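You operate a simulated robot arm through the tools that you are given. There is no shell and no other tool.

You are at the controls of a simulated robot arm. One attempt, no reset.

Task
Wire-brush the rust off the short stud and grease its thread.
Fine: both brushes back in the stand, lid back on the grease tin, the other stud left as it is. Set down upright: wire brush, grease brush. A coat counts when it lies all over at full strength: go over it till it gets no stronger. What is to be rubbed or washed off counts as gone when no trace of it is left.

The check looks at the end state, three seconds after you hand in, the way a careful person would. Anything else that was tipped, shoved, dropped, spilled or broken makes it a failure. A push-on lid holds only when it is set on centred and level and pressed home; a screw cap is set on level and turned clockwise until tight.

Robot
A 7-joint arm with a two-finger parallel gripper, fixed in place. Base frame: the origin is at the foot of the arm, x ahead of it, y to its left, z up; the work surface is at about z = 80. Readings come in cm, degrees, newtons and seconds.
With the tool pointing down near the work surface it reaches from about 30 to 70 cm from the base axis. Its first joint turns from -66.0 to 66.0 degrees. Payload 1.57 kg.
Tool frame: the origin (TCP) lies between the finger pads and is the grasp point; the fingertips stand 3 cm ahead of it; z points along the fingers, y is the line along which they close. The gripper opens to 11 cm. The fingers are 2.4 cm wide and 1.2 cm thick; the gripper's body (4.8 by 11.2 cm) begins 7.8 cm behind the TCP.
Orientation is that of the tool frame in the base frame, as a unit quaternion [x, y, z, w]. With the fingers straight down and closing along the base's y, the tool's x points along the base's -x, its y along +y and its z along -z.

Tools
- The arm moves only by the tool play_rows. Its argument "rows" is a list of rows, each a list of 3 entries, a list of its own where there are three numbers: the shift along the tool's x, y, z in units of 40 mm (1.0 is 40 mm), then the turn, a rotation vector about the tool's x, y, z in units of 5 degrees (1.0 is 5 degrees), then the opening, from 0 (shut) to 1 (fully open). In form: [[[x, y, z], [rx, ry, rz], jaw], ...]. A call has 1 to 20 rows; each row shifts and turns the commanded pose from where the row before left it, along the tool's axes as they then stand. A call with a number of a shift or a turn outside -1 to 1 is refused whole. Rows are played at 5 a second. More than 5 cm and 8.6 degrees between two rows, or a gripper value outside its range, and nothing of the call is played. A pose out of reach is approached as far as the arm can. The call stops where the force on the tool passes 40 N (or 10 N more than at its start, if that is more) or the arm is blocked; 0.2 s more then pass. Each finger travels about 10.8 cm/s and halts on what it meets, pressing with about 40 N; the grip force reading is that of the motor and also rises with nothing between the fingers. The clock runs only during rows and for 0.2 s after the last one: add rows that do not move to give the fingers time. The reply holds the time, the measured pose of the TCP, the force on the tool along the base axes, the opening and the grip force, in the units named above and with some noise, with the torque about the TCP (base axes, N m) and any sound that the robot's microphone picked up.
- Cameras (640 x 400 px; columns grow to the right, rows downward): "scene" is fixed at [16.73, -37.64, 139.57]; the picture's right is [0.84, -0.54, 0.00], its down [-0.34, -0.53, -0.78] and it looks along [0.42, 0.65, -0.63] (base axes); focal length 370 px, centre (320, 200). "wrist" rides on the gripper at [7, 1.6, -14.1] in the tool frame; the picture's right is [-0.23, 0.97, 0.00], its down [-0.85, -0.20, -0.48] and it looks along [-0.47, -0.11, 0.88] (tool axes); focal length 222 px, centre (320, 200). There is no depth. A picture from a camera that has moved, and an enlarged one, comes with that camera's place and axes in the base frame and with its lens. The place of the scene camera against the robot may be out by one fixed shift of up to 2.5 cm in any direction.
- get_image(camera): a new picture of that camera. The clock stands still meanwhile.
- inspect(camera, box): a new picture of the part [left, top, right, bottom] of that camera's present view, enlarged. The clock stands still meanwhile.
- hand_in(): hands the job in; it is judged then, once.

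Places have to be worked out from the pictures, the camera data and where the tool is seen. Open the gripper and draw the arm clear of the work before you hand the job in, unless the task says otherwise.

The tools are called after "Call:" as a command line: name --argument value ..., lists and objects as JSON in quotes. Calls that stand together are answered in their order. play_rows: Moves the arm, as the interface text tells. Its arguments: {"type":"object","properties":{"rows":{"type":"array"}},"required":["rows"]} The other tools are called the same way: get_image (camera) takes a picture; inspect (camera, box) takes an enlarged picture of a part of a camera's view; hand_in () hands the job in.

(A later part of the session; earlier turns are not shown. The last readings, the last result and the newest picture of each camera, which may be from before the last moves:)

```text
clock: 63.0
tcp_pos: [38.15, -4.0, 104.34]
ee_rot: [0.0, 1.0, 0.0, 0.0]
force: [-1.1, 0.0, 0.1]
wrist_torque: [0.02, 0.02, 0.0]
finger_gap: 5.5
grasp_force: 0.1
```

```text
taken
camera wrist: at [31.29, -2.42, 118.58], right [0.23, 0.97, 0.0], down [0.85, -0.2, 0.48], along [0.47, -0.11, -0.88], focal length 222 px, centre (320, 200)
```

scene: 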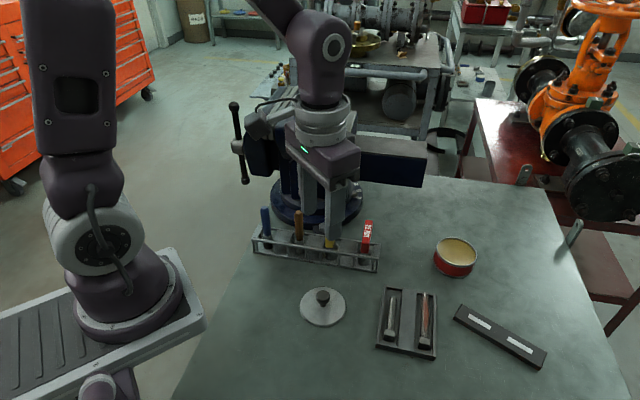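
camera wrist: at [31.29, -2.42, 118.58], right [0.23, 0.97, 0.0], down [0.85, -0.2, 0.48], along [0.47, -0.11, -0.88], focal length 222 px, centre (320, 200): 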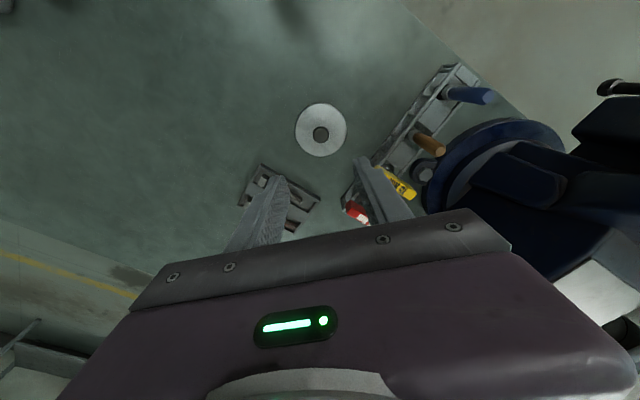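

Lid rests flat near (38.3,-3.9). Now to the blue brush, estimated at about (37.4, 15.0).

Call:
play_rows --rows '[[[0.03, 0.8, 0], [0, 0, 0], 0.5], [[0.03, 0.8, 0], [0, 0, 0], 0.5], [[0.03, 0.8, 0], [0, 0, 0], 0.5], [[0.03, 0.8, 0], [0, 0, 0], 0.5], [[0.03, 0.8, 0], [0, 0, 0], 0.5], [[0.04, 0.75, 0.5], [0, 0, 0], 0.5], [[0, 0, 0.6], [0, 0, 0], 0.5], [[0, 0, 0.4], [0, 0, 0], 0.5], [[0, 0, 0], [0, 0, 0], 0.5]]'

Call:
inspect --camera "wrist" --box '[260, 100, 380, 220]'

Call:
inspect --camera "scene" --box '[220, 130, 340, 270]'

```text
clock: 65.0
tcp_pos: [37.48, 15.02, 98.28]
ee_rot: [0.001, 1.0, 0.0, 0.001]
force: [-0.2, 0.3, -0.3]
wrist_torque: [-0.02, -0.01, 0.0]
finger_gap: 5.51
grasp_force: 0.0
```

```text
3.33 times, centred on (320, 160) of wrist
camera zoom: at [30.53, 16.53, 112.54], right [0.23, 0.97, 0.0], down [0.85, -0.2, 0.48], along [0.47, -0.11, -0.88], focal length 740 px, centre (320, 333)
```

zoom: 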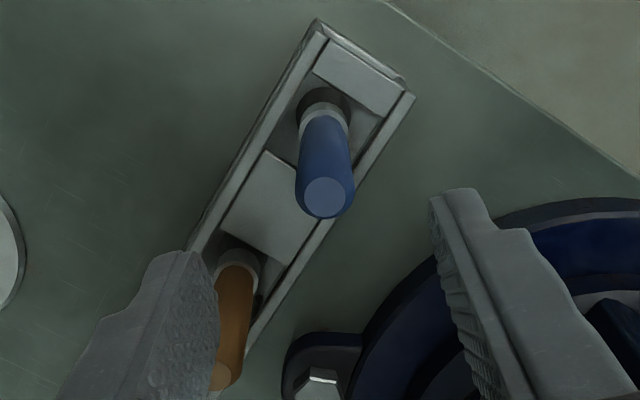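

```text
2.86 times, centred on (280, 200) of scene
camera zoom: at [16.73, -37.64, 139.57], right [0.84, -0.54, 0.0], down [-0.34, -0.53, -0.78], along [0.42, 0.65, -0.63], focal length 1057 px, centre (434, 200)
```

zoom: 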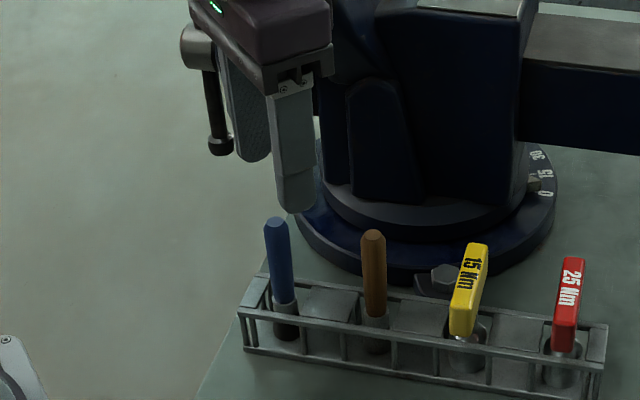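

Blue handle at about (37.3,15.15). Descend to z≈87.9 with fingers straddling it.

Call:
play_rows --rows '[[[0.04, 0.03, 0.65], [0, 0, 0], 0.5], [[0, 0, 0.65], [0, 0, 0], 0.5], [[0, 0, 0.65], [0, 0, 0], 0.5], [[0, 0, 0.65], [0, 0, 0], 0.5], [[0, 0, 0], [0, 0, 0], 0.5]]'

Call:
inspect --camera "wrist" --box '[240, 100, 400, 240]'

```text
clock: 66.2
tcp_pos: [37.25, 15.11, 87.97]
ee_rot: [0.0, 1.0, 0.0, 0.0]
force: [-0.7, 0.0, 0.3]
wrist_torque: [-0.03, 0.01, -0.01]
finger_gap: 5.51
grasp_force: 0.0
```

```text
2.86 times, centred on (320, 170) of wrist
camera zoom: at [30.33, 16.73, 102.13], right [0.23, 0.97, 0.0], down [0.85, -0.2, 0.48], along [0.47, -0.11, -0.88], focal length 635 px, centre (320, 286)
```

zoom: 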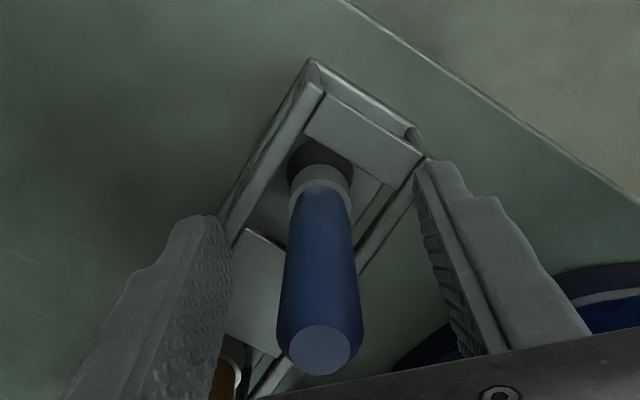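

The blue handle is well centred between the fingers. Close and lift.

Call:
play_rows --rows '[[[0, 0, 0], [0, 0, 0], 0.3], [[0, 0, 0], [0, 0, 0], 0.2], [[0, 0, 0], [0, 0, 0], 0.1], [[0, 0, 0], [0, 0, 0], 0.0], [[0, 0, 0], [0, 0, 0], 0.0], [[0, 0, 0], [0, 0, 0], 0.0], [[0, 0, -0.3], [0, 0, 0], 0], [[0, 0, -0.6], [0, 0, 0], 0], [[0, 0, -0.9], [0, 0, 0], 0], [[0, 0, -0.9], [0, 0, 0], 0], [[0, 0, -0.9], [0, 0, 0], 0], [[0, 0, 0], [0, 0, 0], 0]]'

Call:
inspect --camera "scene" --box '[220, 110, 340, 270]'

Call:
inspect --camera "wrist" --box '[240, 100, 400, 240]'

```text
clock: 68.8
tcp_pos: [37.39, 15.09, 102.27]
ee_rot: [0.0, 1.0, -0.001, -0.001]
force: [0.1, -0.1, -1.1]
wrist_torque: [0.01, -0.02, 0.01]
finger_gap: 1.62
grasp_force: 31.6
```

```text
2.50 times, centred on (280, 190) of scene
camera zoom: at [16.73, -37.64, 139.57], right [0.84, -0.54, 0.0], down [-0.34, -0.53, -0.78], along [0.42, 0.65, -0.63], focal length 925 px, centre (420, 225)
```

zoom: 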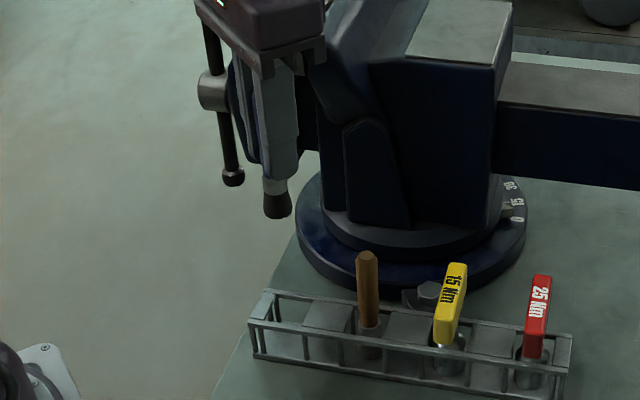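

```text
2.86 times, centred on (320, 170) of wrist
camera zoom: at [30.43, 16.7, 116.54], right [0.23, 0.97, 0.0], down [0.85, -0.2, 0.48], along [0.47, -0.11, -0.88], focal length 635 px, centre (320, 286)
```

zoom: 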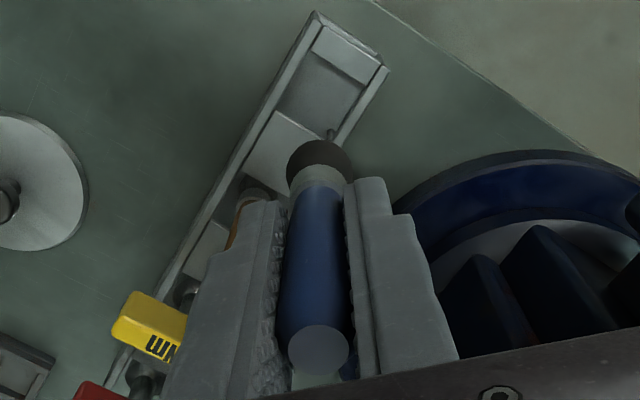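

Grease brush in hand. I route around the stand and vise, then to above the tin at (67.2,-9.9).

Call:
play_rows --rows '[[[-0.15, -0.4, -0.8], [0, 0, 0], 0], [[-0.15, -0.83, 0], [0, 0, 0], 0], [[-0.15, -0.83, 0], [0, 0, 0], 0], [[-0.15, -0.83, 0], [0, 0, 0], 0], [[-0.15, -0.83, 0], [0, 0, 0], 0], [[-0.15, -0.83, 0], [0, 0, 0], 0], [[-0.15, -0.83, 0], [0, 0, 0], 0], [[-0.3, -0.75, 0], [0, 0, 0], 0], [[-0.85, -0.12, 0], [0, 0, 0], 0], [[-0.85, 0, 0], [0, 0, 0], 0], [[-0.85, 0, 0], [0, 0, 0], 0], [[-0.85, 0, 0], [0, 0, 0], 0], [[-0.85, 0, 0], [0, 0, 0], 0], [[-0.85, 0, 0.3], [0, 0, 0], 0], [[-0.85, 0, 0.4], [0, 0, 0], 0], [[0, 0, 0], [0, 0, 0], 0]]'

Call:
get_image --camera "scene"

Call:
get_image --camera "wrist"

```text
clock: 72.2
tcp_pos: [66.48, -9.91, 102.58]
ee_rot: [0.0, 1.0, -0.001, 0.0]
force: [0.3, -0.3, -1.6]
wrist_torque: [0.0, 0.0, -0.03]
finger_gap: 1.64
grasp_force: 31.8
```

```text
taken
```

scene: 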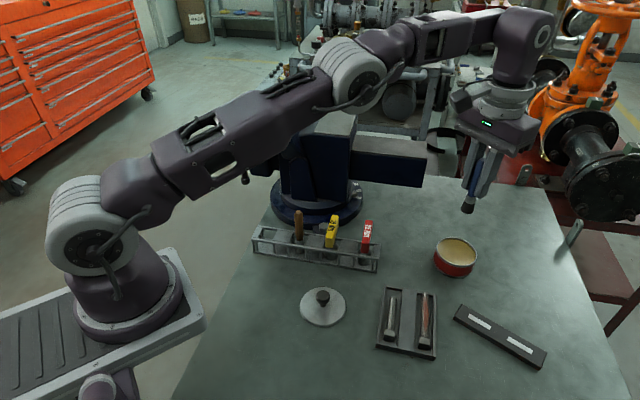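

```text
taken
camera wrist: at [59.62, -8.38, 116.9], right [0.23, 0.97, 0.0], down [0.86, -0.2, 0.48], along [0.46, -0.11, -0.88], focal length 222 px, centre (320, 200)
```

wrist: 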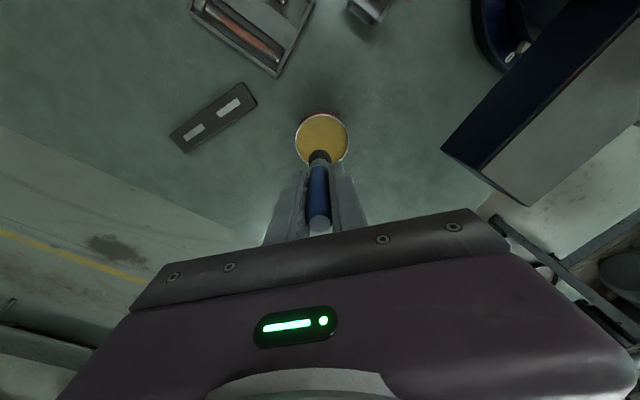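

Tin is just ahead beneath. Shift +0.5 cm in x and descend until the bristles are just above the rim.

Call:
play_rows --rows '[[[-0.12, 0, 0.6], [0, 0, 0], 0], [[0, 0, 0.6], [0, 0, 0], 0], [[0, 0, 0.6], [0, 0, 0], 0], [[0, 0, 0], [0, 0, 0], 0]]'

Call:
inspect --camera "scene" --box '[410, 170, 510, 290]'

Call:
inspect --camera "wrist" --box '[240, 90, 400, 230]'

```text
clock: 73.2
tcp_pos: [67.02, -10.07, 95.52]
ee_rot: [0.0, 1.0, 0.0, 0.0]
force: [0.6, 0.2, -0.5]
wrist_torque: [0.02, -0.03, 0.0]
finger_gap: 1.64
grasp_force: 31.6
```

```text
3.33 times, centred on (460, 230) of scene
camera zoom: at [16.73, -37.64, 139.57], right [0.84, -0.54, 0.0], down [-0.34, -0.53, -0.78], along [0.42, 0.65, -0.63], focal length 1233 px, centre (-147, 100)
```

zoom: 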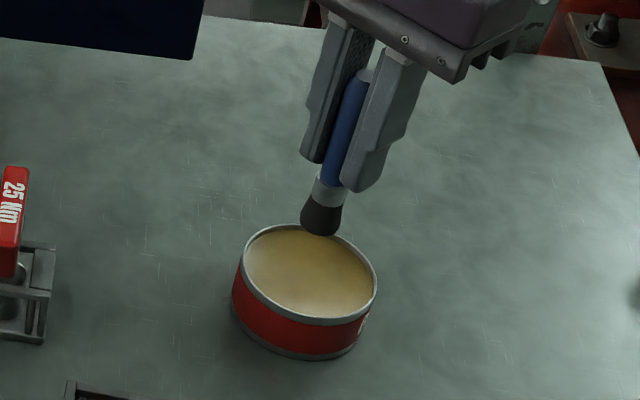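

```text
2.86 times, centred on (320, 160) of wrist
camera zoom: at [60.07, -8.41, 109.75], right [0.23, 0.97, 0.0], down [0.85, -0.2, 0.48], along [0.47, -0.11, -0.88], focal length 635 px, centre (320, 314)
```

zoom: 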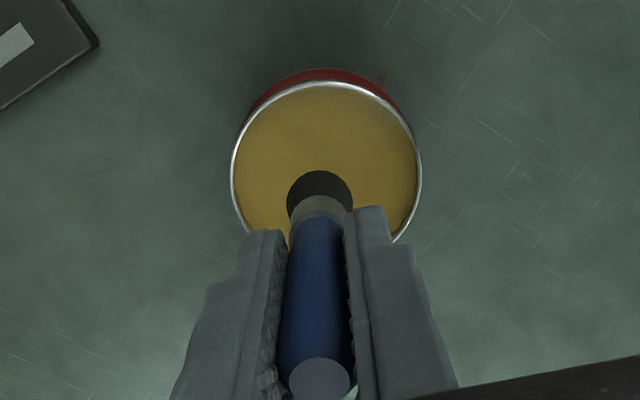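

Brush is well over the grease, which sits just under the rim. I descend in steps and look.

Call:
play_rows --rows '[[[0, 0, 0.3], [0, 0, 0], 0], [[0, 0, 0.3], [0, 0, 0], 0], [[0, 0, 0.2], [0, 0, 0], 0], [[0, 0, 0], [0, 0, 0], 0]]'

Call:
inspect --camera "scene" --box '[420, 210, 500, 290]'

```text
clock: 74.2
tcp_pos: [67.05, -9.98, 92.39]
ee_rot: [0.0, 1.0, 0.0, 0.0]
force: [0.4, 0.1, -0.8]
wrist_torque: [0.03, -0.02, 0.01]
finger_gap: 1.66
grasp_force: 31.7
```

```text
5.00 times, centred on (460, 250) of scene
camera zoom: at [16.73, -37.64, 139.57], right [0.84, -0.54, 0.0], down [-0.34, -0.53, -0.78], along [0.42, 0.65, -0.63], focal length 1849 px, centre (-380, -50)
```

zoom: 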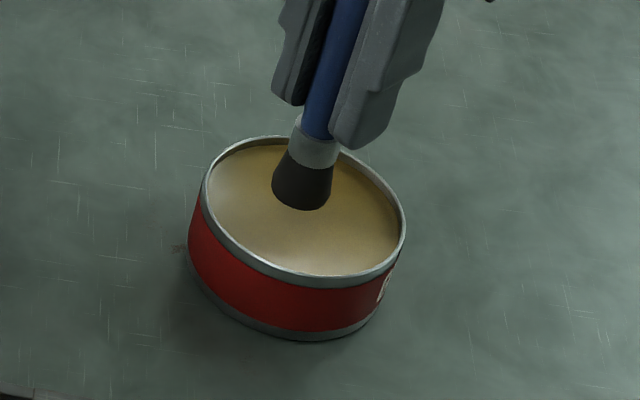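

Nearly at the surface. Lower 4 mm and then a bit more.

Call:
play_rows --rows '[[[0, 0, 0.1], [0, 0, 0], 0], [[0, 0, 0.05], [0, 0, 0], 0], [[0, 0, 0], [0, 0, 0], 0]]'

Call:
inspect --camera "scene" --box '[420, 210, 500, 290]'

```text
clock: 75.0
tcp_pos: [67.07, -9.9, 91.77]
ee_rot: [0.0, 1.0, 0.0, 0.0]
force: [-0.1, -0.9, -0.1]
wrist_torque: [0.0, 0.03, -0.02]
finger_gap: 1.64
grasp_force: 31.8
```

```text
5.00 times, centred on (460, 250) of scene
camera zoom: at [16.73, -37.64, 139.57], right [0.84, -0.54, 0.0], down [-0.34, -0.53, -0.78], along [0.42, 0.65, -0.63], focal length 1849 px, centre (-380, -50)
```

zoom: 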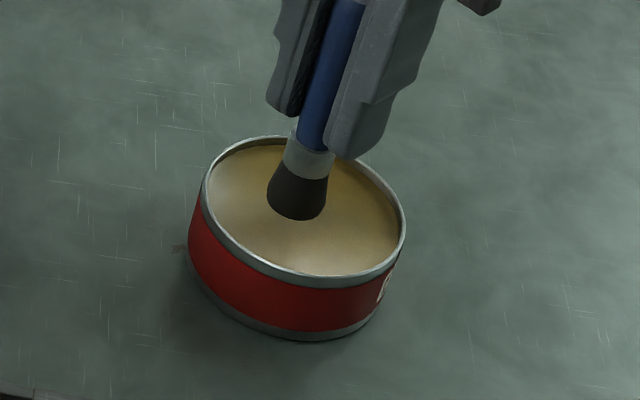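

The bristle end is still about at the rim plane; keep lowering.

Call:
play_rows --rows '[[[0, 0, 0.08], [0, 0, 0], 0], [[0, 0, 0.07], [0, 0, 0], 0], [[0, 0, 0], [0, 0, 0], 0]]'

Call:
inspect --camera "scene" --box '[420, 210, 500, 290]'

```text
clock: 75.8
tcp_pos: [67.0, -9.87, 91.06]
ee_rot: [0.0, 1.0, 0.0, 0.0]
force: [0.1, 0.5, -0.3]
wrist_torque: [-0.01, -0.01, -0.04]
finger_gap: 1.66
grasp_force: 31.8
```

```text
5.00 times, centred on (460, 250) of scene
camera zoom: at [16.73, -37.64, 139.57], right [0.84, -0.54, 0.0], down [-0.34, -0.53, -0.78], along [0.42, 0.65, -0.63], focal length 1849 px, centre (-380, -50)
```

zoom: 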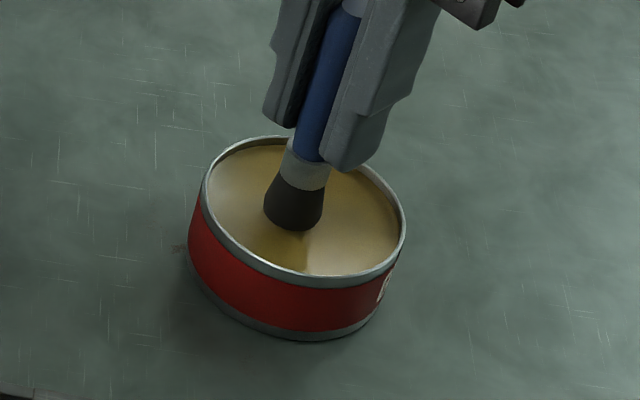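

Shadow approaching the tip; surface is near. Lower further in small steps.

Call:
play_rows --rows '[[[0, 0, 0.05], [0, 0, 0], 0], [[0, 0, 0.05], [0, 0, 0], 0], [[0, 0, 0], [0, 0, 0], 0]]'

Call:
inspect --camera "scene" --box '[440, 230, 480, 270]'

```text
clock: 76.6
tcp_pos: [66.99, -9.88, 90.68]
ee_rot: [0.0, 1.0, -0.001, 0.0]
force: [-0.2, -0.2, 0.3]
wrist_torque: [-0.02, 0.03, -0.01]
finger_gap: 1.63
grasp_force: 32.4
```

```text
10.00 times, centred on (460, 250) of scene
camera zoom: at [16.73, -37.64, 139.57], right [0.84, -0.54, 0.0], down [-0.34, -0.53, -0.78], along [0.42, 0.65, -0.63], focal length 3699 px, centre (-1080, -300)
```

zoom: 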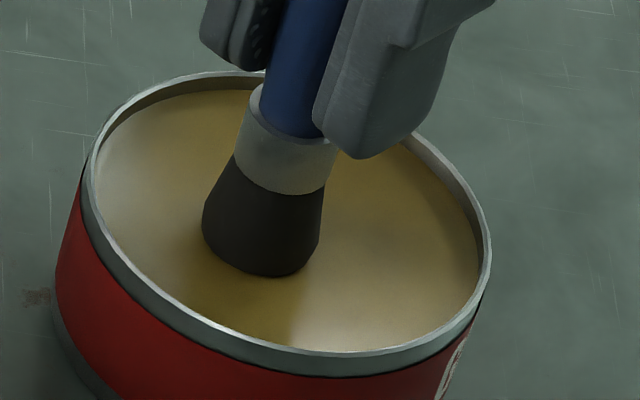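

Bristles still look fully visible. Lower 4 mm more and compare.

Call:
play_rows --rows '[[[0, 0, 0.05], [0, 0, 0], 0], [[0, 0, 0.05], [0, 0, 0], 0], [[0, 0, 0], [0, 0, 0], 0]]'

Call:
inspect --camera "scene" --box '[440, 230, 480, 270]'

```text
clock: 77.4
tcp_pos: [67.08, -9.89, 90.6]
ee_rot: [0.001, 1.0, -0.001, 0.002]
force: [1.4, 0.7, 28.6]
wrist_torque: [0.03, -0.09, -0.01]
finger_gap: 1.65
grasp_force: 31.8
```

```text
10.00 times, centred on (460, 250) of scene
camera zoom: at [16.67, -37.63, 139.58], right [0.84, -0.54, 0.0], down [-0.34, -0.53, -0.78], along [0.42, 0.65, -0.63], focal length 3699 px, centre (-1080, -300)
```

zoom: 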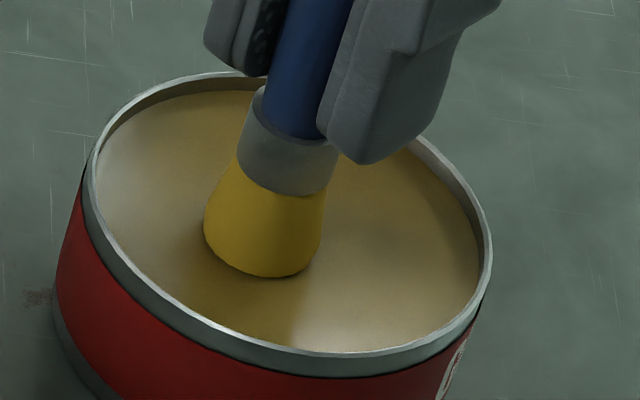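

The bristles are loaded with yellow grease. Lift out, and carry to above the short stud.

Call:
play_rows --rows '[[[0, 0, -0.1], [0, 0, 0], 0], [[0, 0, -0.3], [0, 0, 0], 0], [[0, 0, -0.6], [0, 0, 0], 0], [[0, 0, -0.6], [0, 0, 0], 0], [[0.66, -0.075, 0], [0, 0, 0], 0], [[0.66, -0.075, 0], [0, 0, 0], 0], [[0.66, -0.075, 0], [0, 0, 0], 0], [[0.66, -0.075, 0], [0, 0, 0], 0], [[0.66, -0.075, 0], [0, 0, 0], 0], [[0.66, -0.075, 0], [0, 0, 0], 0], [[0.66, -0.075, 0], [0, 0, 0], 0], [[0, 0, 0.5], [0, 0, 0], 0], [[0, 0, 0.5], [0, 0, 0], 0], [[0, 0, 0], [0, 0, 0], 0]]'

Call:
inspect --camera "scene" --box '[360, 260, 450, 350]'

Call:
inspect --camera "wrist" --box '[240, 90, 400, 230]'

```text
clock: 80.4
tcp_pos: [48.6, -11.89, 92.61]
ee_rot: [0.0, 1.0, 0.0, -0.001]
force: [0.3, -0.8, -0.3]
wrist_torque: [-0.03, -0.04, 0.02]
finger_gap: 1.65
grasp_force: 32.3
```

```text
4.44 times, centred on (405, 305) of scene
camera zoom: at [16.73, -37.64, 139.57], right [0.84, -0.54, 0.0], down [-0.34, -0.53, -0.78], along [0.42, 0.65, -0.63], focal length 1644 px, centre (-58, -267)
```

zoom: 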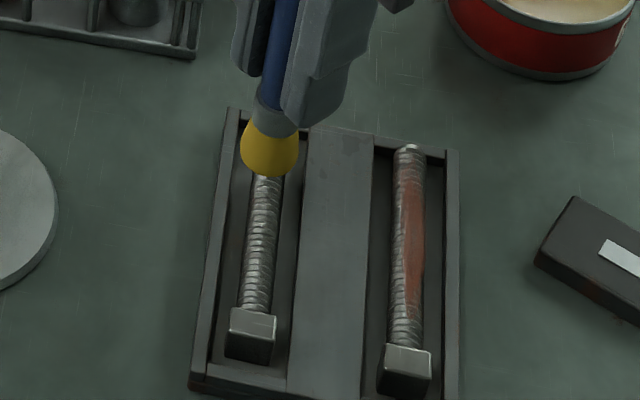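

```text
2.86 times, centred on (320, 160) of wrist
camera zoom: at [41.59, -10.37, 106.93], right [0.23, 0.97, 0.0], down [0.85, -0.2, 0.48], along [0.47, -0.11, -0.88], focal length 635 px, centre (320, 314)
```

zoom: 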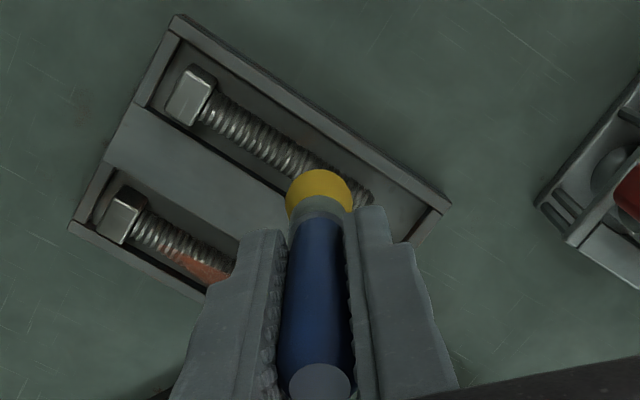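

On axis. Descend to about 89.6, then find contact gently.

Call:
play_rows --rows '[[[0, 0, 0.3], [0, 0, 0], 0], [[0, 0, 0.3], [0, 0, 0], 0], [[0, 0, 0.15], [0, 0, 0], 0], [[0, 0, 0.05], [0, 0, 0], 0], [[0, 0, 0], [0, 0, 0], 0]]'

Call:
inspect --camera "scene" --box '[360, 270, 430, 350]'

```text
clock: 81.6
tcp_pos: [48.66, -12.01, 89.57]
ee_rot: [0.0, 1.0, 0.0, 0.0]
force: [0.6, -0.7, -0.3]
wrist_torque: [-0.01, 0.01, 0.04]
finger_gap: 1.63
grasp_force: 31.5
```

```text
5.00 times, centred on (395, 310) of scene
camera zoom: at [16.73, -37.64, 139.57], right [0.84, -0.54, 0.0], down [-0.34, -0.53, -0.78], along [0.42, 0.65, -0.63], focal length 1849 px, centre (-55, -350)
```

zoom: 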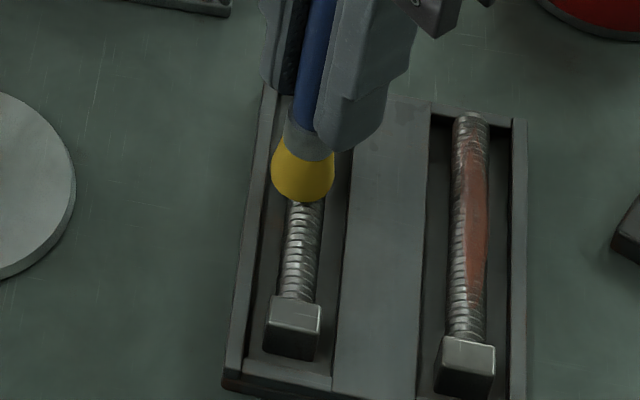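

Slightly left of axis; nudge right ~1 mm and lower to contact.

Call:
play_rows --rows '[[[-0.025, -0.02, 0.04], [0, 0, 0], 0], [[0, 0, 0.03], [0, 0, 0], 0], [[0, 0, 0], [0, 0, 0], 0]]'

```text
clock: 82.4
tcp_pos: [48.7, -12.04, 89.26]
ee_rot: [0.0, 1.0, 0.0, 0.0]
force: [0.1, -0.8, -0.4]
wrist_torque: [0.04, 0.01, -0.02]
finger_gap: 1.64
grasp_force: 31.6
```

Call:
play_rows --rows '[[[0, 0, 0.03], [0, 0, 0], 0], [[0, 0, 0.0], [0, 0, 0], 0]]'

```text
clock: 83.0
tcp_pos: [48.66, -12.0, 89.23]
ee_rot: [0.001, 1.0, 0.0, 0.001]
force: [-0.6, 1.0, 15.2]
wrist_torque: [-0.08, 0.16, 0.02]
finger_gap: 1.65
grasp_force: 31.2
```

Contact at 15 N. Stroke to the tip, then back toward the head, with slope compensation.

Call:
play_rows --rows '[[[-0.06, 0.06, 0.003], [0, 0, 0], 0], [[-0.06, 0.06, 0.003], [0, 0, 0], 0], [[-0.06, 0.06, 0.003], [0, 0, 0], 0], [[-0.06, 0.06, 0.003], [0, 0, 0], 0], [[-0.06, 0.06, 0.003], [0, 0, 0], 0], [[0, 0, 0], [0, 0, 0], 0]]'

Call:
inspect --camera "scene" --box '[360, 270, 430, 350]'

Call:
inspect --camera "wrist" --box '[240, 90, 400, 230]'

```text
clock: 84.4
tcp_pos: [49.79, -10.94, 89.08]
ee_rot: [0.0, 1.0, 0.001, 0.0]
force: [-2.6, -3.8, 23.7]
wrist_torque: [-0.55, 0.39, -0.03]
finger_gap: 1.66
grasp_force: 31.2
```

```text
5.00 times, centred on (395, 310) of scene
camera zoom: at [16.69, -37.64, 139.58], right [0.84, -0.54, 0.0], down [-0.34, -0.53, -0.78], along [0.42, 0.65, -0.63], focal length 1849 px, centre (-55, -350)
```

zoom: 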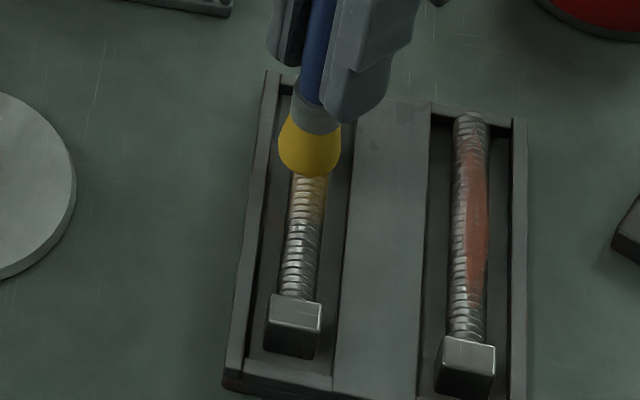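

```text
2.86 times, centred on (320, 160) of wrist
camera zoom: at [42.85, -9.3, 103.28], right [0.23, 0.97, 0.0], down [0.85, -0.2, 0.48], along [0.47, -0.11, -0.88], focal length 635 px, centre (320, 314)
```

zoom: 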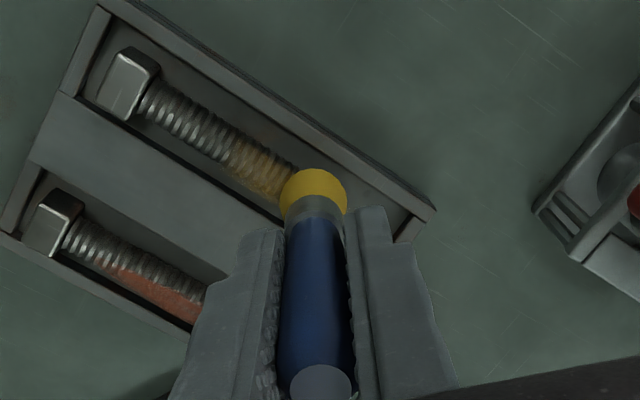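

Coating appears. Torque at the tip is getting high, so I ease off slightly and stroke back toward the head.

Call:
play_rows --rows '[[[0.06, -0.06, -0.008], [0, 0, 0], 0], [[0.06, -0.06, -0.003], [0, 0, 0], 0], [[0.06, -0.06, -0.003], [0, 0, 0], 0], [[0.06, -0.06, -0.003], [0, 0, 0], 0], [[0.06, -0.06, -0.003], [0, 0, 0], 0], [[0.06, -0.06, -0.003], [0, 0, 0], 0], [[0.06, -0.06, -0.003], [0, 0, 0], 0], [[0.06, -0.06, -0.003], [0, 0, 0], 0], [[0.06, -0.06, -0.003], [0, 0, 0], 0], [[0, 0, 0], [0, 0, 0], 0]]'

Call:
inspect --camera "scene" --box '[360, 270, 430, 350]'

```text
clock: 86.6
tcp_pos: [47.6, -12.9, 89.29]
ee_rot: [0.0, 1.0, 0.0, 0.0]
force: [1.5, 2.0, 7.2]
wrist_torque: [0.01, -0.07, -0.01]
finger_gap: 1.64
grasp_force: 31.7
```

```text
5.00 times, centred on (395, 310) of scene
camera zoom: at [16.72, -37.63, 139.57], right [0.84, -0.54, 0.0], down [-0.34, -0.53, -0.78], along [0.42, 0.65, -0.63], focal length 1849 px, centre (-55, -350)
```

zoom: 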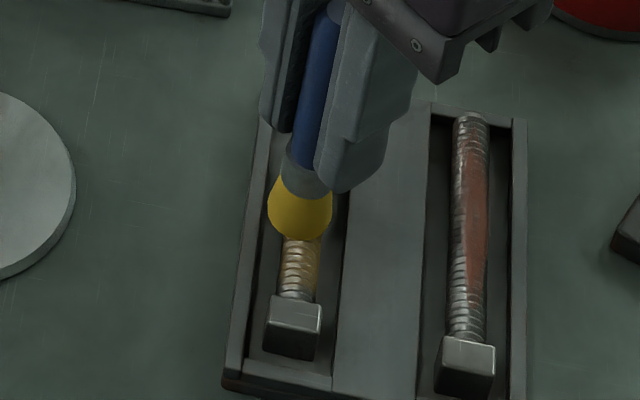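

Good light force. Continue to close to the head.

Call:
play_rows --rows '[[[0.06, -0.06, -0.002], [0, 0, 0], 0], [[0.06, -0.06, -0.002], [0, 0, 0], 0], [[0.06, -0.06, -0.002], [0, 0, 0], 0], [[0.06, -0.06, -0.002], [0, 0, 0], 0], [[0.06, -0.06, -0.002], [0, 0, 0], 0], [[0, 0, 0], [0, 0, 0], 0]]'

Call:
inspect --camera "scene" --box '[360, 270, 430, 350]'

Call:
inspect --camera "wrist" --box '[240, 90, 400, 230]'

```text
clock: 88.0
tcp_pos: [46.37, -14.28, 89.25]
ee_rot: [0.0, 1.0, 0.0, 0.0]
force: [0.8, 0.6, 2.2]
wrist_torque: [0.04, 0.0, 0.03]
finger_gap: 1.66
grasp_force: 31.5
```

```text
5.00 times, centred on (395, 310) of scene
camera zoom: at [16.73, -37.64, 139.57], right [0.84, -0.54, 0.0], down [-0.34, -0.53, -0.78], along [0.42, 0.65, -0.63], focal length 1849 px, centre (-55, -350)
```

zoom: 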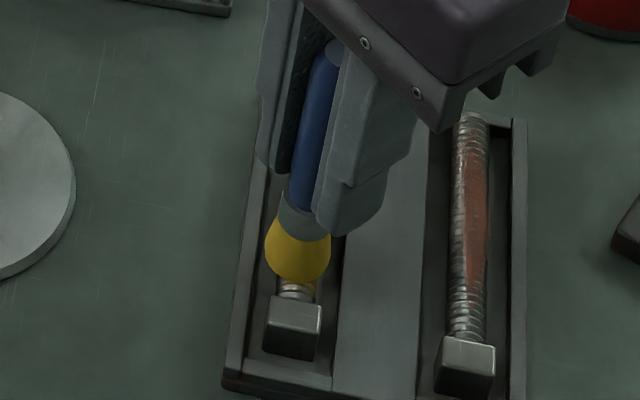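

```text
2.86 times, centred on (320, 160) of wrist
camera zoom: at [39.5, -12.69, 103.48], right [0.23, 0.97, 0.0], down [0.86, -0.2, 0.48], along [0.47, -0.11, -0.88], focal length 635 px, centre (320, 314)
```

zoom: 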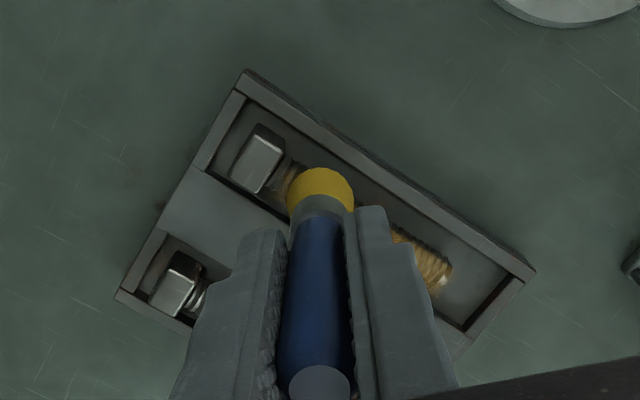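

Close to the head. Go a little further with a touch more pressure, then stroke back to the tip.

Call:
play_rows --rows '[[[0.03, -0.03, 0.012], [0, 0, 0], 0], [[0.03, -0.03, 0], [0, 0, 0], 0], [[0.02, -0.02, 0], [0, 0, 0], 0], [[0, 0, 0], [0, 0, 0], 0]]'

Call:
inspect --camera "scene" --box '[360, 270, 430, 350]'

```text
clock: 89.0
tcp_pos: [46.13, -14.59, 89.3]
ee_rot: [0.001, 1.0, 0.0, 0.001]
force: [2.8, 1.7, 11.9]
wrist_torque: [-0.01, -0.07, 0.0]
finger_gap: 1.68
grasp_force: 31.2
```

```text
5.00 times, centred on (395, 310) of scene
camera zoom: at [16.72, -37.63, 139.58], right [0.84, -0.54, 0.0], down [-0.34, -0.53, -0.78], along [0.42, 0.65, -0.63], focal length 1849 px, centre (-55, -350)
```

zoom: 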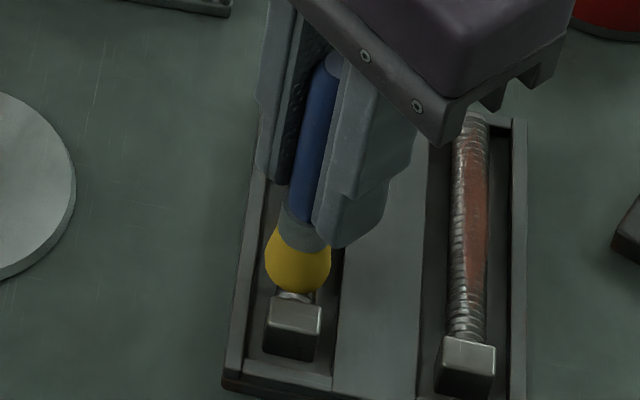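

Contact 12 N. Sweep to the tip.

Call:
play_rows --rows '[[[-0.0625, 0.0625, 0.002], [0, 0, 0], 0], [[-0.0625, 0.0625, 0.002], [0, 0, 0], 0], [[-0.0625, 0.0625, 0.002], [0, 0, 0], 0], [[-0.0625, 0.0625, 0.002], [0, 0, 0], 0], [[-0.0625, 0.0625, 0.002], [0, 0, 0], 0], [[-0.0625, 0.0625, 0.002], [0, 0, 0], 0], [[-0.0625, 0.0625, 0.002], [0, 0, 0], 0], [[-0.0625, 0.0625, 0.003], [0, 0, 0], 0], [[-0.0625, 0.0625, 0.003], [0, 0, 0], 0], [[-0.0625, 0.0625, 0.003], [0, 0, 0], 0], [[-0.0625, 0.0625, 0.003], [0, 0, 0], 0], [[-0.0625, 0.0625, 0.003], [0, 0, 0], 0], [[-0.0625, 0.0625, 0.003], [0, 0, 0], 0], [[-0.0625, 0.0625, 0.003], [0, 0, 0], 0], [[0, 0, 0], [0, 0, 0], 0]]'

Call:
inspect --camera "scene" --box '[360, 270, 430, 350]'

Call:
inspect --camera "wrist" --box '[240, 90, 400, 230]'

```text
clock: 92.2
tcp_pos: [49.68, -11.02, 89.2]
ee_rot: [0.0, 1.0, 0.0, 0.0]
force: [-2.3, -2.0, 15.1]
wrist_torque: [-0.32, 0.3, -0.02]
finger_gap: 1.68
grasp_force: 31.5
```

```text
5.00 times, centred on (395, 310) of scene
camera zoom: at [16.7, -37.64, 139.58], right [0.84, -0.54, 0.0], down [-0.34, -0.53, -0.78], along [0.42, 0.65, -0.63], focal length 1849 px, centre (-55, -350)
```

zoom: 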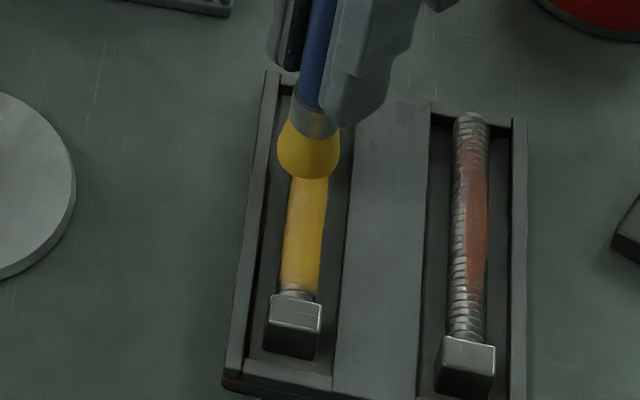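

```text
2.86 times, centred on (320, 160) of wrist
camera zoom: at [42.71, -9.46, 103.28], right [0.23, 0.97, 0.0], down [0.85, -0.2, 0.48], along [0.47, -0.11, -0.88], focal length 635 px, centre (320, 314)
```

zoom: 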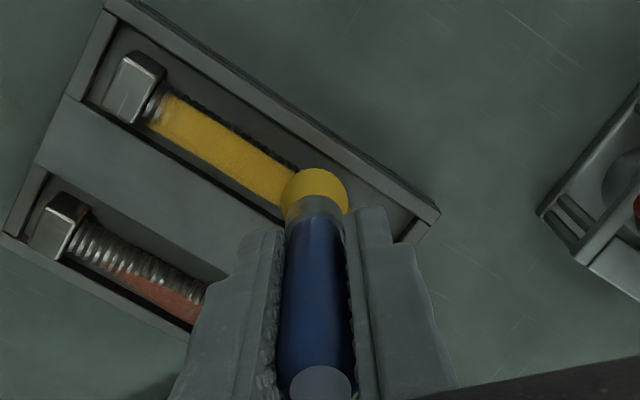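

Good strong coat on top. The outer flank (toward −x,+y) and the last thread next to the head look thin, so I sweep back with a 0.35 cm lateral offset to that side.

Call:
play_rows --rows '[[[0.06, 0.06, 0], [0, 0, 0], 0], [[0.0625, -0.0625, -0.002], [0, 0, 0], 0], [[0.0625, -0.0625, -0.002], [0, 0, 0], 0], [[0.0625, -0.0625, -0.002], [0, 0, 0], 0], [[0.0625, -0.0625, -0.002], [0, 0, 0], 0], [[0.0625, -0.0625, -0.002], [0, 0, 0], 0], [[0.0625, -0.0625, -0.002], [0, 0, 0], 0], [[0.0625, -0.0625, -0.002], [0, 0, 0], 0], [[0.0625, -0.0625, -0.002], [0, 0, 0], 0], [[0.0625, -0.0625, -0.002], [0, 0, 0], 0], [[0.0625, -0.0625, -0.002], [0, 0, 0], 0], [[0.0625, -0.0625, -0.002], [0, 0, 0], 0], [[0.0625, -0.0625, -0.002], [0, 0, 0], 0], [[0.0625, -0.0625, -0.002], [0, 0, 0], 0], [[0, 0, 0], [0, 0, 0], 0]]'

Call:
inspect --camera "scene" --box '[360, 270, 430, 350]'

Call:
inspect --camera "wrist" --box '[240, 90, 400, 230]'

```text
clock: 95.4
tcp_pos: [46.15, -14.17, 89.24]
ee_rot: [0.001, 1.0, 0.0, 0.0]
force: [3.4, 2.7, 17.9]
wrist_torque: [0.01, -0.17, 0.02]
finger_gap: 1.67
grasp_force: 31.7
```

```text
5.00 times, centred on (395, 310) of scene
camera zoom: at [16.71, -37.62, 139.58], right [0.84, -0.54, 0.0], down [-0.34, -0.53, -0.78], along [0.42, 0.65, -0.63], focal length 1849 px, centre (-55, -350)
```

zoom: 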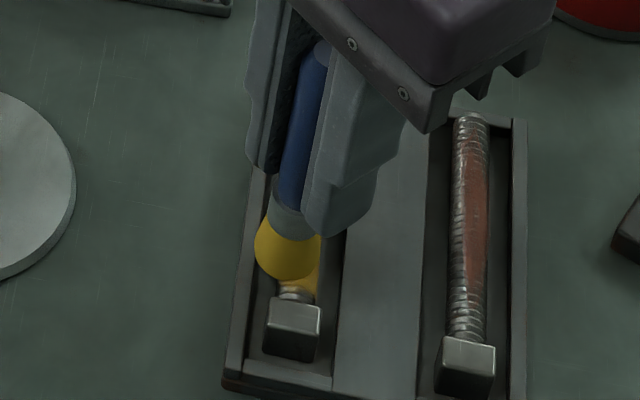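

```text
2.86 times, centred on (320, 160) of wrist
camera zoom: at [39.2, -12.46, 103.41], right [0.23, 0.97, 0.0], down [0.85, -0.2, 0.48], along [0.47, -0.11, -0.88], focal length 635 px, centre (320, 314)
```

zoom: 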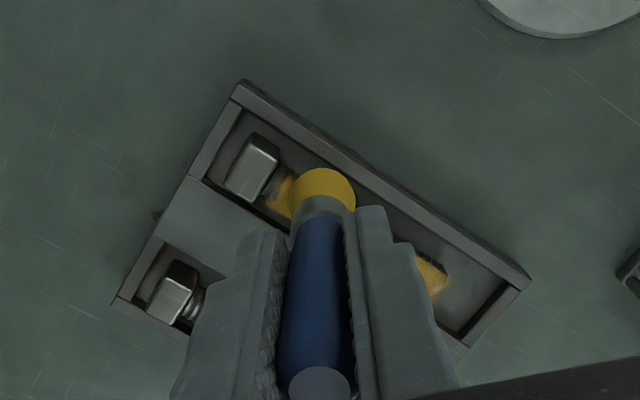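

Move closer to the head while sliding back onto the axis.

Call:
play_rows --rows '[[[0.03, -0.03, -0.002], [0, 0, 0], 0], [[0.04, -0.04, 0], [0, 0, 0], 0], [[0.03, -0.03, 0], [0, 0, 0], 0], [[-0.03, -0.03, 0], [0, 0, 0], 0], [[-0.03, -0.03, 0], [0, 0, 0], 0], [[0, 0, 0], [0, 0, 0], 0]]'

Call:
inspect --camera "scene" --box '[360, 270, 430, 350]'

Call:
inspect --camera "wrist" --box '[260, 110, 360, 200]'

```text
clock: 96.8
tcp_pos: [46.0, -14.64, 89.3]
ee_rot: [0.0, 1.0, -0.001, 0.0]
force: [-2.5, 1.0, 10.0]
wrist_torque: [-0.01, 0.3, -0.08]
finger_gap: 1.69
grasp_force: 31.8
```

```text
5.00 times, centred on (395, 310) of scene
camera zoom: at [16.71, -37.63, 139.58], right [0.84, -0.54, 0.0], down [-0.34, -0.53, -0.78], along [0.42, 0.65, -0.63], focal length 1849 px, centre (-55, -350)
```

zoom: 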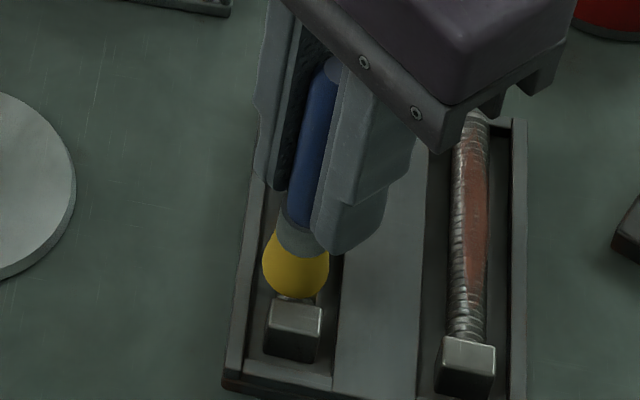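

```text
4.44 times, centred on (310, 155) of wrist
camera zoom: at [39.02, -13.15, 103.44], right [0.23, 0.97, 0.0], down [0.86, -0.2, 0.48], along [0.47, -0.11, -0.88], focal length 987 px, centre (364, 400)
```

zoom: 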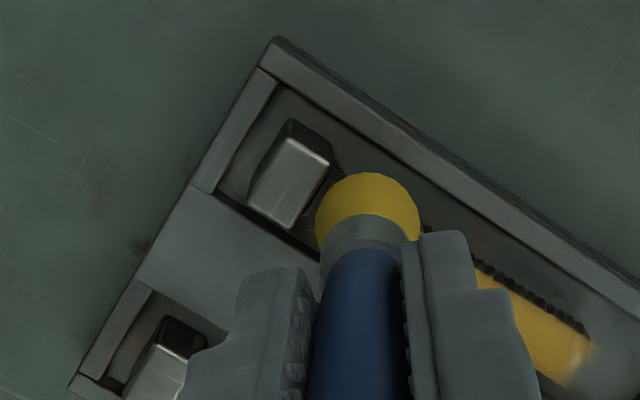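

Near the head now (touching it slightly). I stroke back to mid-shaft, then lift and inspect the coat.

Call:
play_rows --rows '[[[-0.0625, 0.0625, 0.002], [0, 0, 0], 0], [[-0.0625, 0.0625, 0.002], [0, 0, 0], 0], [[-0.0625, 0.0625, 0.002], [0, 0, 0], 0], [[-0.0625, 0.0625, 0.002], [0, 0, 0], 0], [[-0.0625, 0.0625, 0.002], [0, 0, 0], 0], [[-0.0625, 0.0625, 0.002], [0, 0, 0], 0], [[-0.0625, 0.0625, 0.002], [0, 0, 0], 0], [[-0.0625, 0.0625, 0.003], [0, 0, 0], 0], [[-0.0625, 0.0625, 0.003], [0, 0, 0], 0], [[-0.0625, 0.0625, 0.003], [0, 0, 0], 0], [[-0.0625, 0.0625, 0.003], [0, 0, 0], 0], [[-0.0625, 0.0625, 0.003], [0, 0, 0], 0], [[-0.0625, 0.0625, 0.003], [0, 0, 0], 0], [[-0.0625, 0.0625, 0.003], [0, 0, 0], 0], [[-0.04, 0.04, 0], [0, 0, 0], 0], [[0, 0, 0], [0, 0, 0], 0], [[0, 0, -0.4], [0, 0, 0], 0], [[0, 0, -0.7], [0, 0, 0], 0], [[-0.2, 0.6, -0.5], [0, 0, 0], 0], [[-0.2, 0.6, -0.2], [0, 0, 0], 0]]'

Call:
inspect --camera "scene" --box '[370, 285, 420, 345]'

Call:
get_image --camera "wrist"

```text
clock: 101.0
tcp_pos: [51.29, -6.3, 96.34]
ee_rot: [0.0, 1.0, 0.0, 0.0]
force: [1.0, -0.8, 0.5]
wrist_torque: [-0.04, 0.01, -0.01]
finger_gap: 1.66
grasp_force: 31.4
```

```text
6.67 times, centred on (395, 315) of scene
camera zoom: at [16.73, -37.64, 139.57], right [0.84, -0.54, 0.0], down [-0.34, -0.53, -0.78], along [0.42, 0.65, -0.63], focal length 2466 px, centre (-180, -567)
```

zoom: 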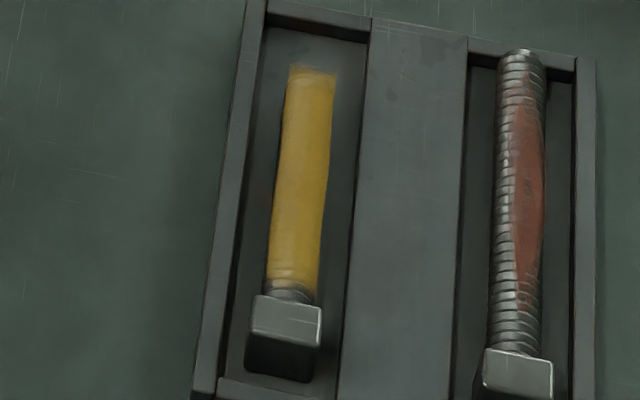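

```text
taken
camera wrist: at [44.36, -4.66, 110.54], right [0.23, 0.97, 0.0], down [0.86, -0.2, 0.48], along [0.47, -0.11, -0.88], focal length 222 px, centre (320, 200)
```

wrist: 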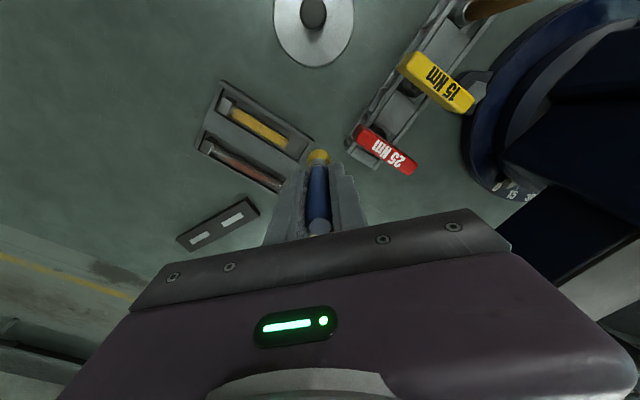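

Call:
inspect --camera "wrist" --box '[210, 75, 310, 175]'

Call:
inspect --camera "scene" --box '[382, 290, 402, 340]'

```text
4.00 times, centred on (260, 125) of wrist
camera zoom: at [44.36, -4.66, 110.54], right [0.23, 0.97, 0.0], down [0.86, -0.2, 0.48], along [0.47, -0.11, -0.88], focal length 888 px, centre (560, 500)
```

zoom: 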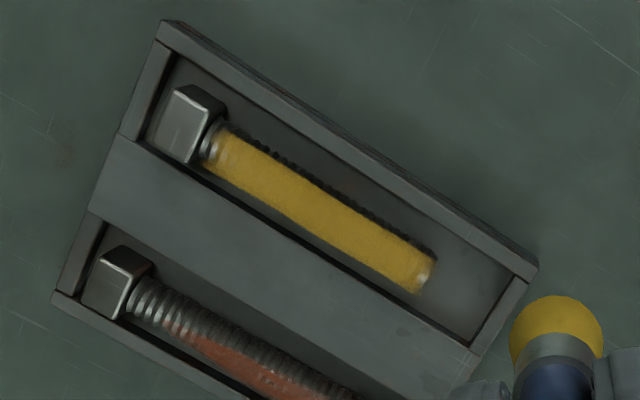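

```text
8.00 times, centred on (392, 315) of scene
camera zoom: at [16.73, -37.64, 139.57], right [0.84, -0.54, 0.0], down [-0.34, -0.53, -0.78], along [0.42, 0.65, -0.63], focal length 2959 px, centre (-256, -720)
```

zoom: 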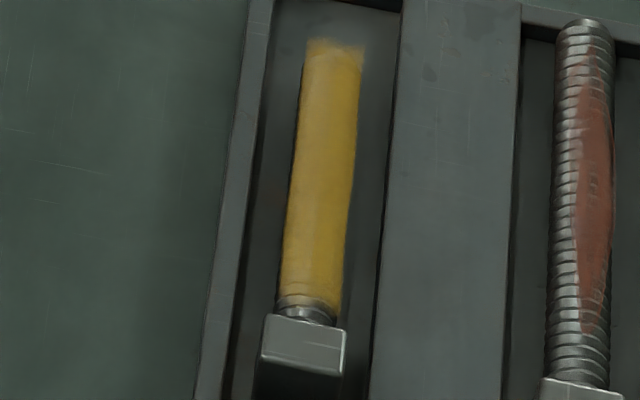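

The coat is solid in the middle but fades at the tip and next to the head. I return over the tip section to strengthen it.

Call:
play_rows --rows '[[[0.15, -0.5, 0], [0, 0, 0], 0], [[0.15, -0.55, 0], [0, 0, 0], 0], [[0, 0, 0.6], [0, 0, 0], 0], [[0, 0, 0.6], [0, 0, 0], 0], [[0, 0, 0.45], [0, 0, 0], 0], [[0, 0, 0.05], [0, 0, 0], 0], [[0, 0, 0], [0, 0, 0], 0]]'

Call:
inspect --camera "scene" --box '[360, 270, 430, 350]'

```text
clock: 102.6
tcp_pos: [50.03, -10.48, 89.39]
ee_rot: [0.001, 1.0, -0.001, -0.001]
force: [-0.7, 0.0, 0.1]
wrist_torque: [0.01, 0.01, 0.01]
finger_gap: 1.65
grasp_force: 31.7
```

```text
5.00 times, centred on (395, 310) of scene
camera zoom: at [16.73, -37.64, 139.57], right [0.84, -0.54, 0.0], down [-0.34, -0.53, -0.78], along [0.42, 0.65, -0.63], focal length 1849 px, centre (-55, -350)
```

zoom: 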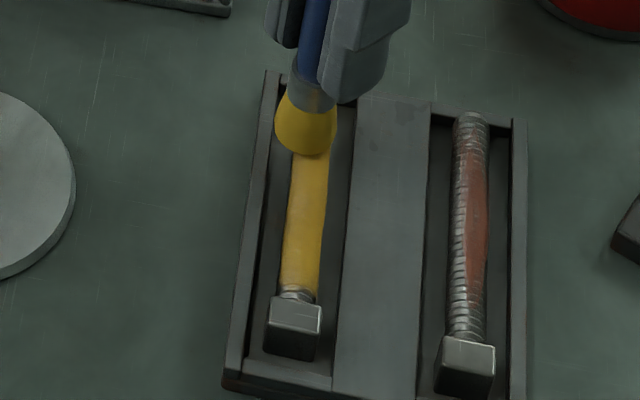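

Over the tip. Lower to contact.

Call:
play_rows --rows '[[[0, 0, 0.04], [0, 0, 0], 0], [[0, 0, 0.02], [0, 0, 0], 0], [[0, 0, 0], [0, 0, 0], 0]]'

```text
clock: 103.4
tcp_pos: [50.04, -10.46, 89.26]
ee_rot: [0.0, 1.0, 0.0, 0.0]
force: [0.2, -0.4, 0.1]
wrist_torque: [0.02, 0.01, 0.03]
finger_gap: 1.67
grasp_force: 32.1
```

Call:
play_rows --rows '[[[0, 0, 0.03], [0, 0, 0], 0], [[0, 0, 0.02], [0, 0, 0], 0], [[0, 0, 0], [0, 0, 0], 0]]'

```text
clock: 104.2
tcp_pos: [50.09, -10.41, 89.15]
ee_rot: [0.0, 1.0, 0.0, 0.001]
force: [-1.7, 1.5, 12.5]
wrist_torque: [-0.11, 0.16, -0.01]
finger_gap: 1.65
grasp_force: 31.7
```

Contact 12.5 N at the tip. Rub laterally and along around the tip.

Call:
play_rows --rows '[[[0.05, 0.05, 0], [0, 0, 0], 0], [[0.06, -0.06, -0.002], [0, 0, 0], 0], [[0.06, -0.06, -0.002], [0, 0, 0], 0], [[-0.05, -0.05, 0], [0, 0, 0], 0], [[-0.05, -0.05, 0], [0, 0, 0], 0], [[-0.06, 0.06, 0.002], [0, 0, 0], 0], [[-0.06, 0.06, 0.002], [0, 0, 0], 0], [[0.05, 0.05, 0], [0, 0, 0], 0], [[0.06, -0.06, -0.002], [0, 0, 0], 0], [[0.06, -0.06, -0.002], [0, 0, 0], 0], [[0, 0, 0], [0, 0, 0], 0]]'

Call:
inspect --camera "scene" --box '[360, 270, 430, 350]'

Call:
inspect --camera "wrist" --box '[240, 90, 400, 230]'

```text
clock: 106.6
tcp_pos: [49.48, -10.85, 89.04]
ee_rot: [0.001, 1.0, 0.0, 0.0]
force: [3.1, 0.9, 6.9]
wrist_torque: [0.0, -0.1, 0.0]
finger_gap: 1.69
grasp_force: 31.8
```

```text
5.00 times, centred on (395, 310) of scene
camera zoom: at [16.72, -37.63, 139.57], right [0.84, -0.54, 0.0], down [-0.34, -0.53, -0.78], along [0.42, 0.65, -0.63], focal length 1849 px, centre (-55, -350)
```

zoom: 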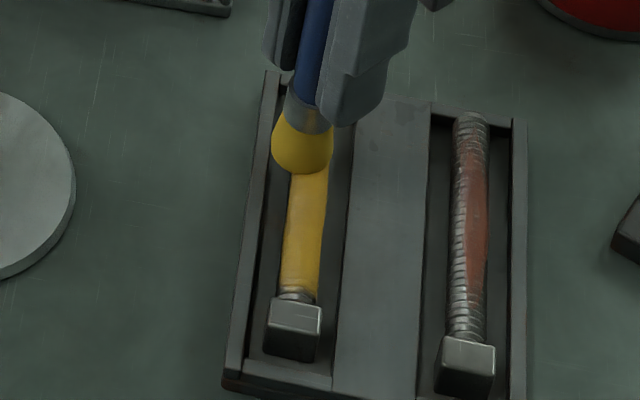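

```text
2.86 times, centred on (320, 160) of wrist
camera zoom: at [42.64, -9.36, 103.26], right [0.23, 0.97, 0.0], down [0.85, -0.2, 0.48], along [0.47, -0.11, -0.88], focal length 635 px, centre (320, 314)
```

zoom: 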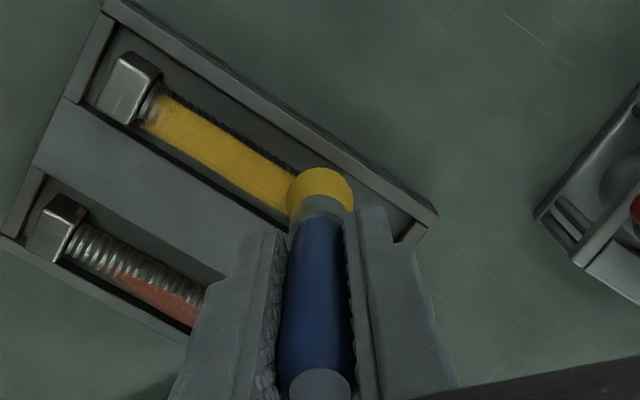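

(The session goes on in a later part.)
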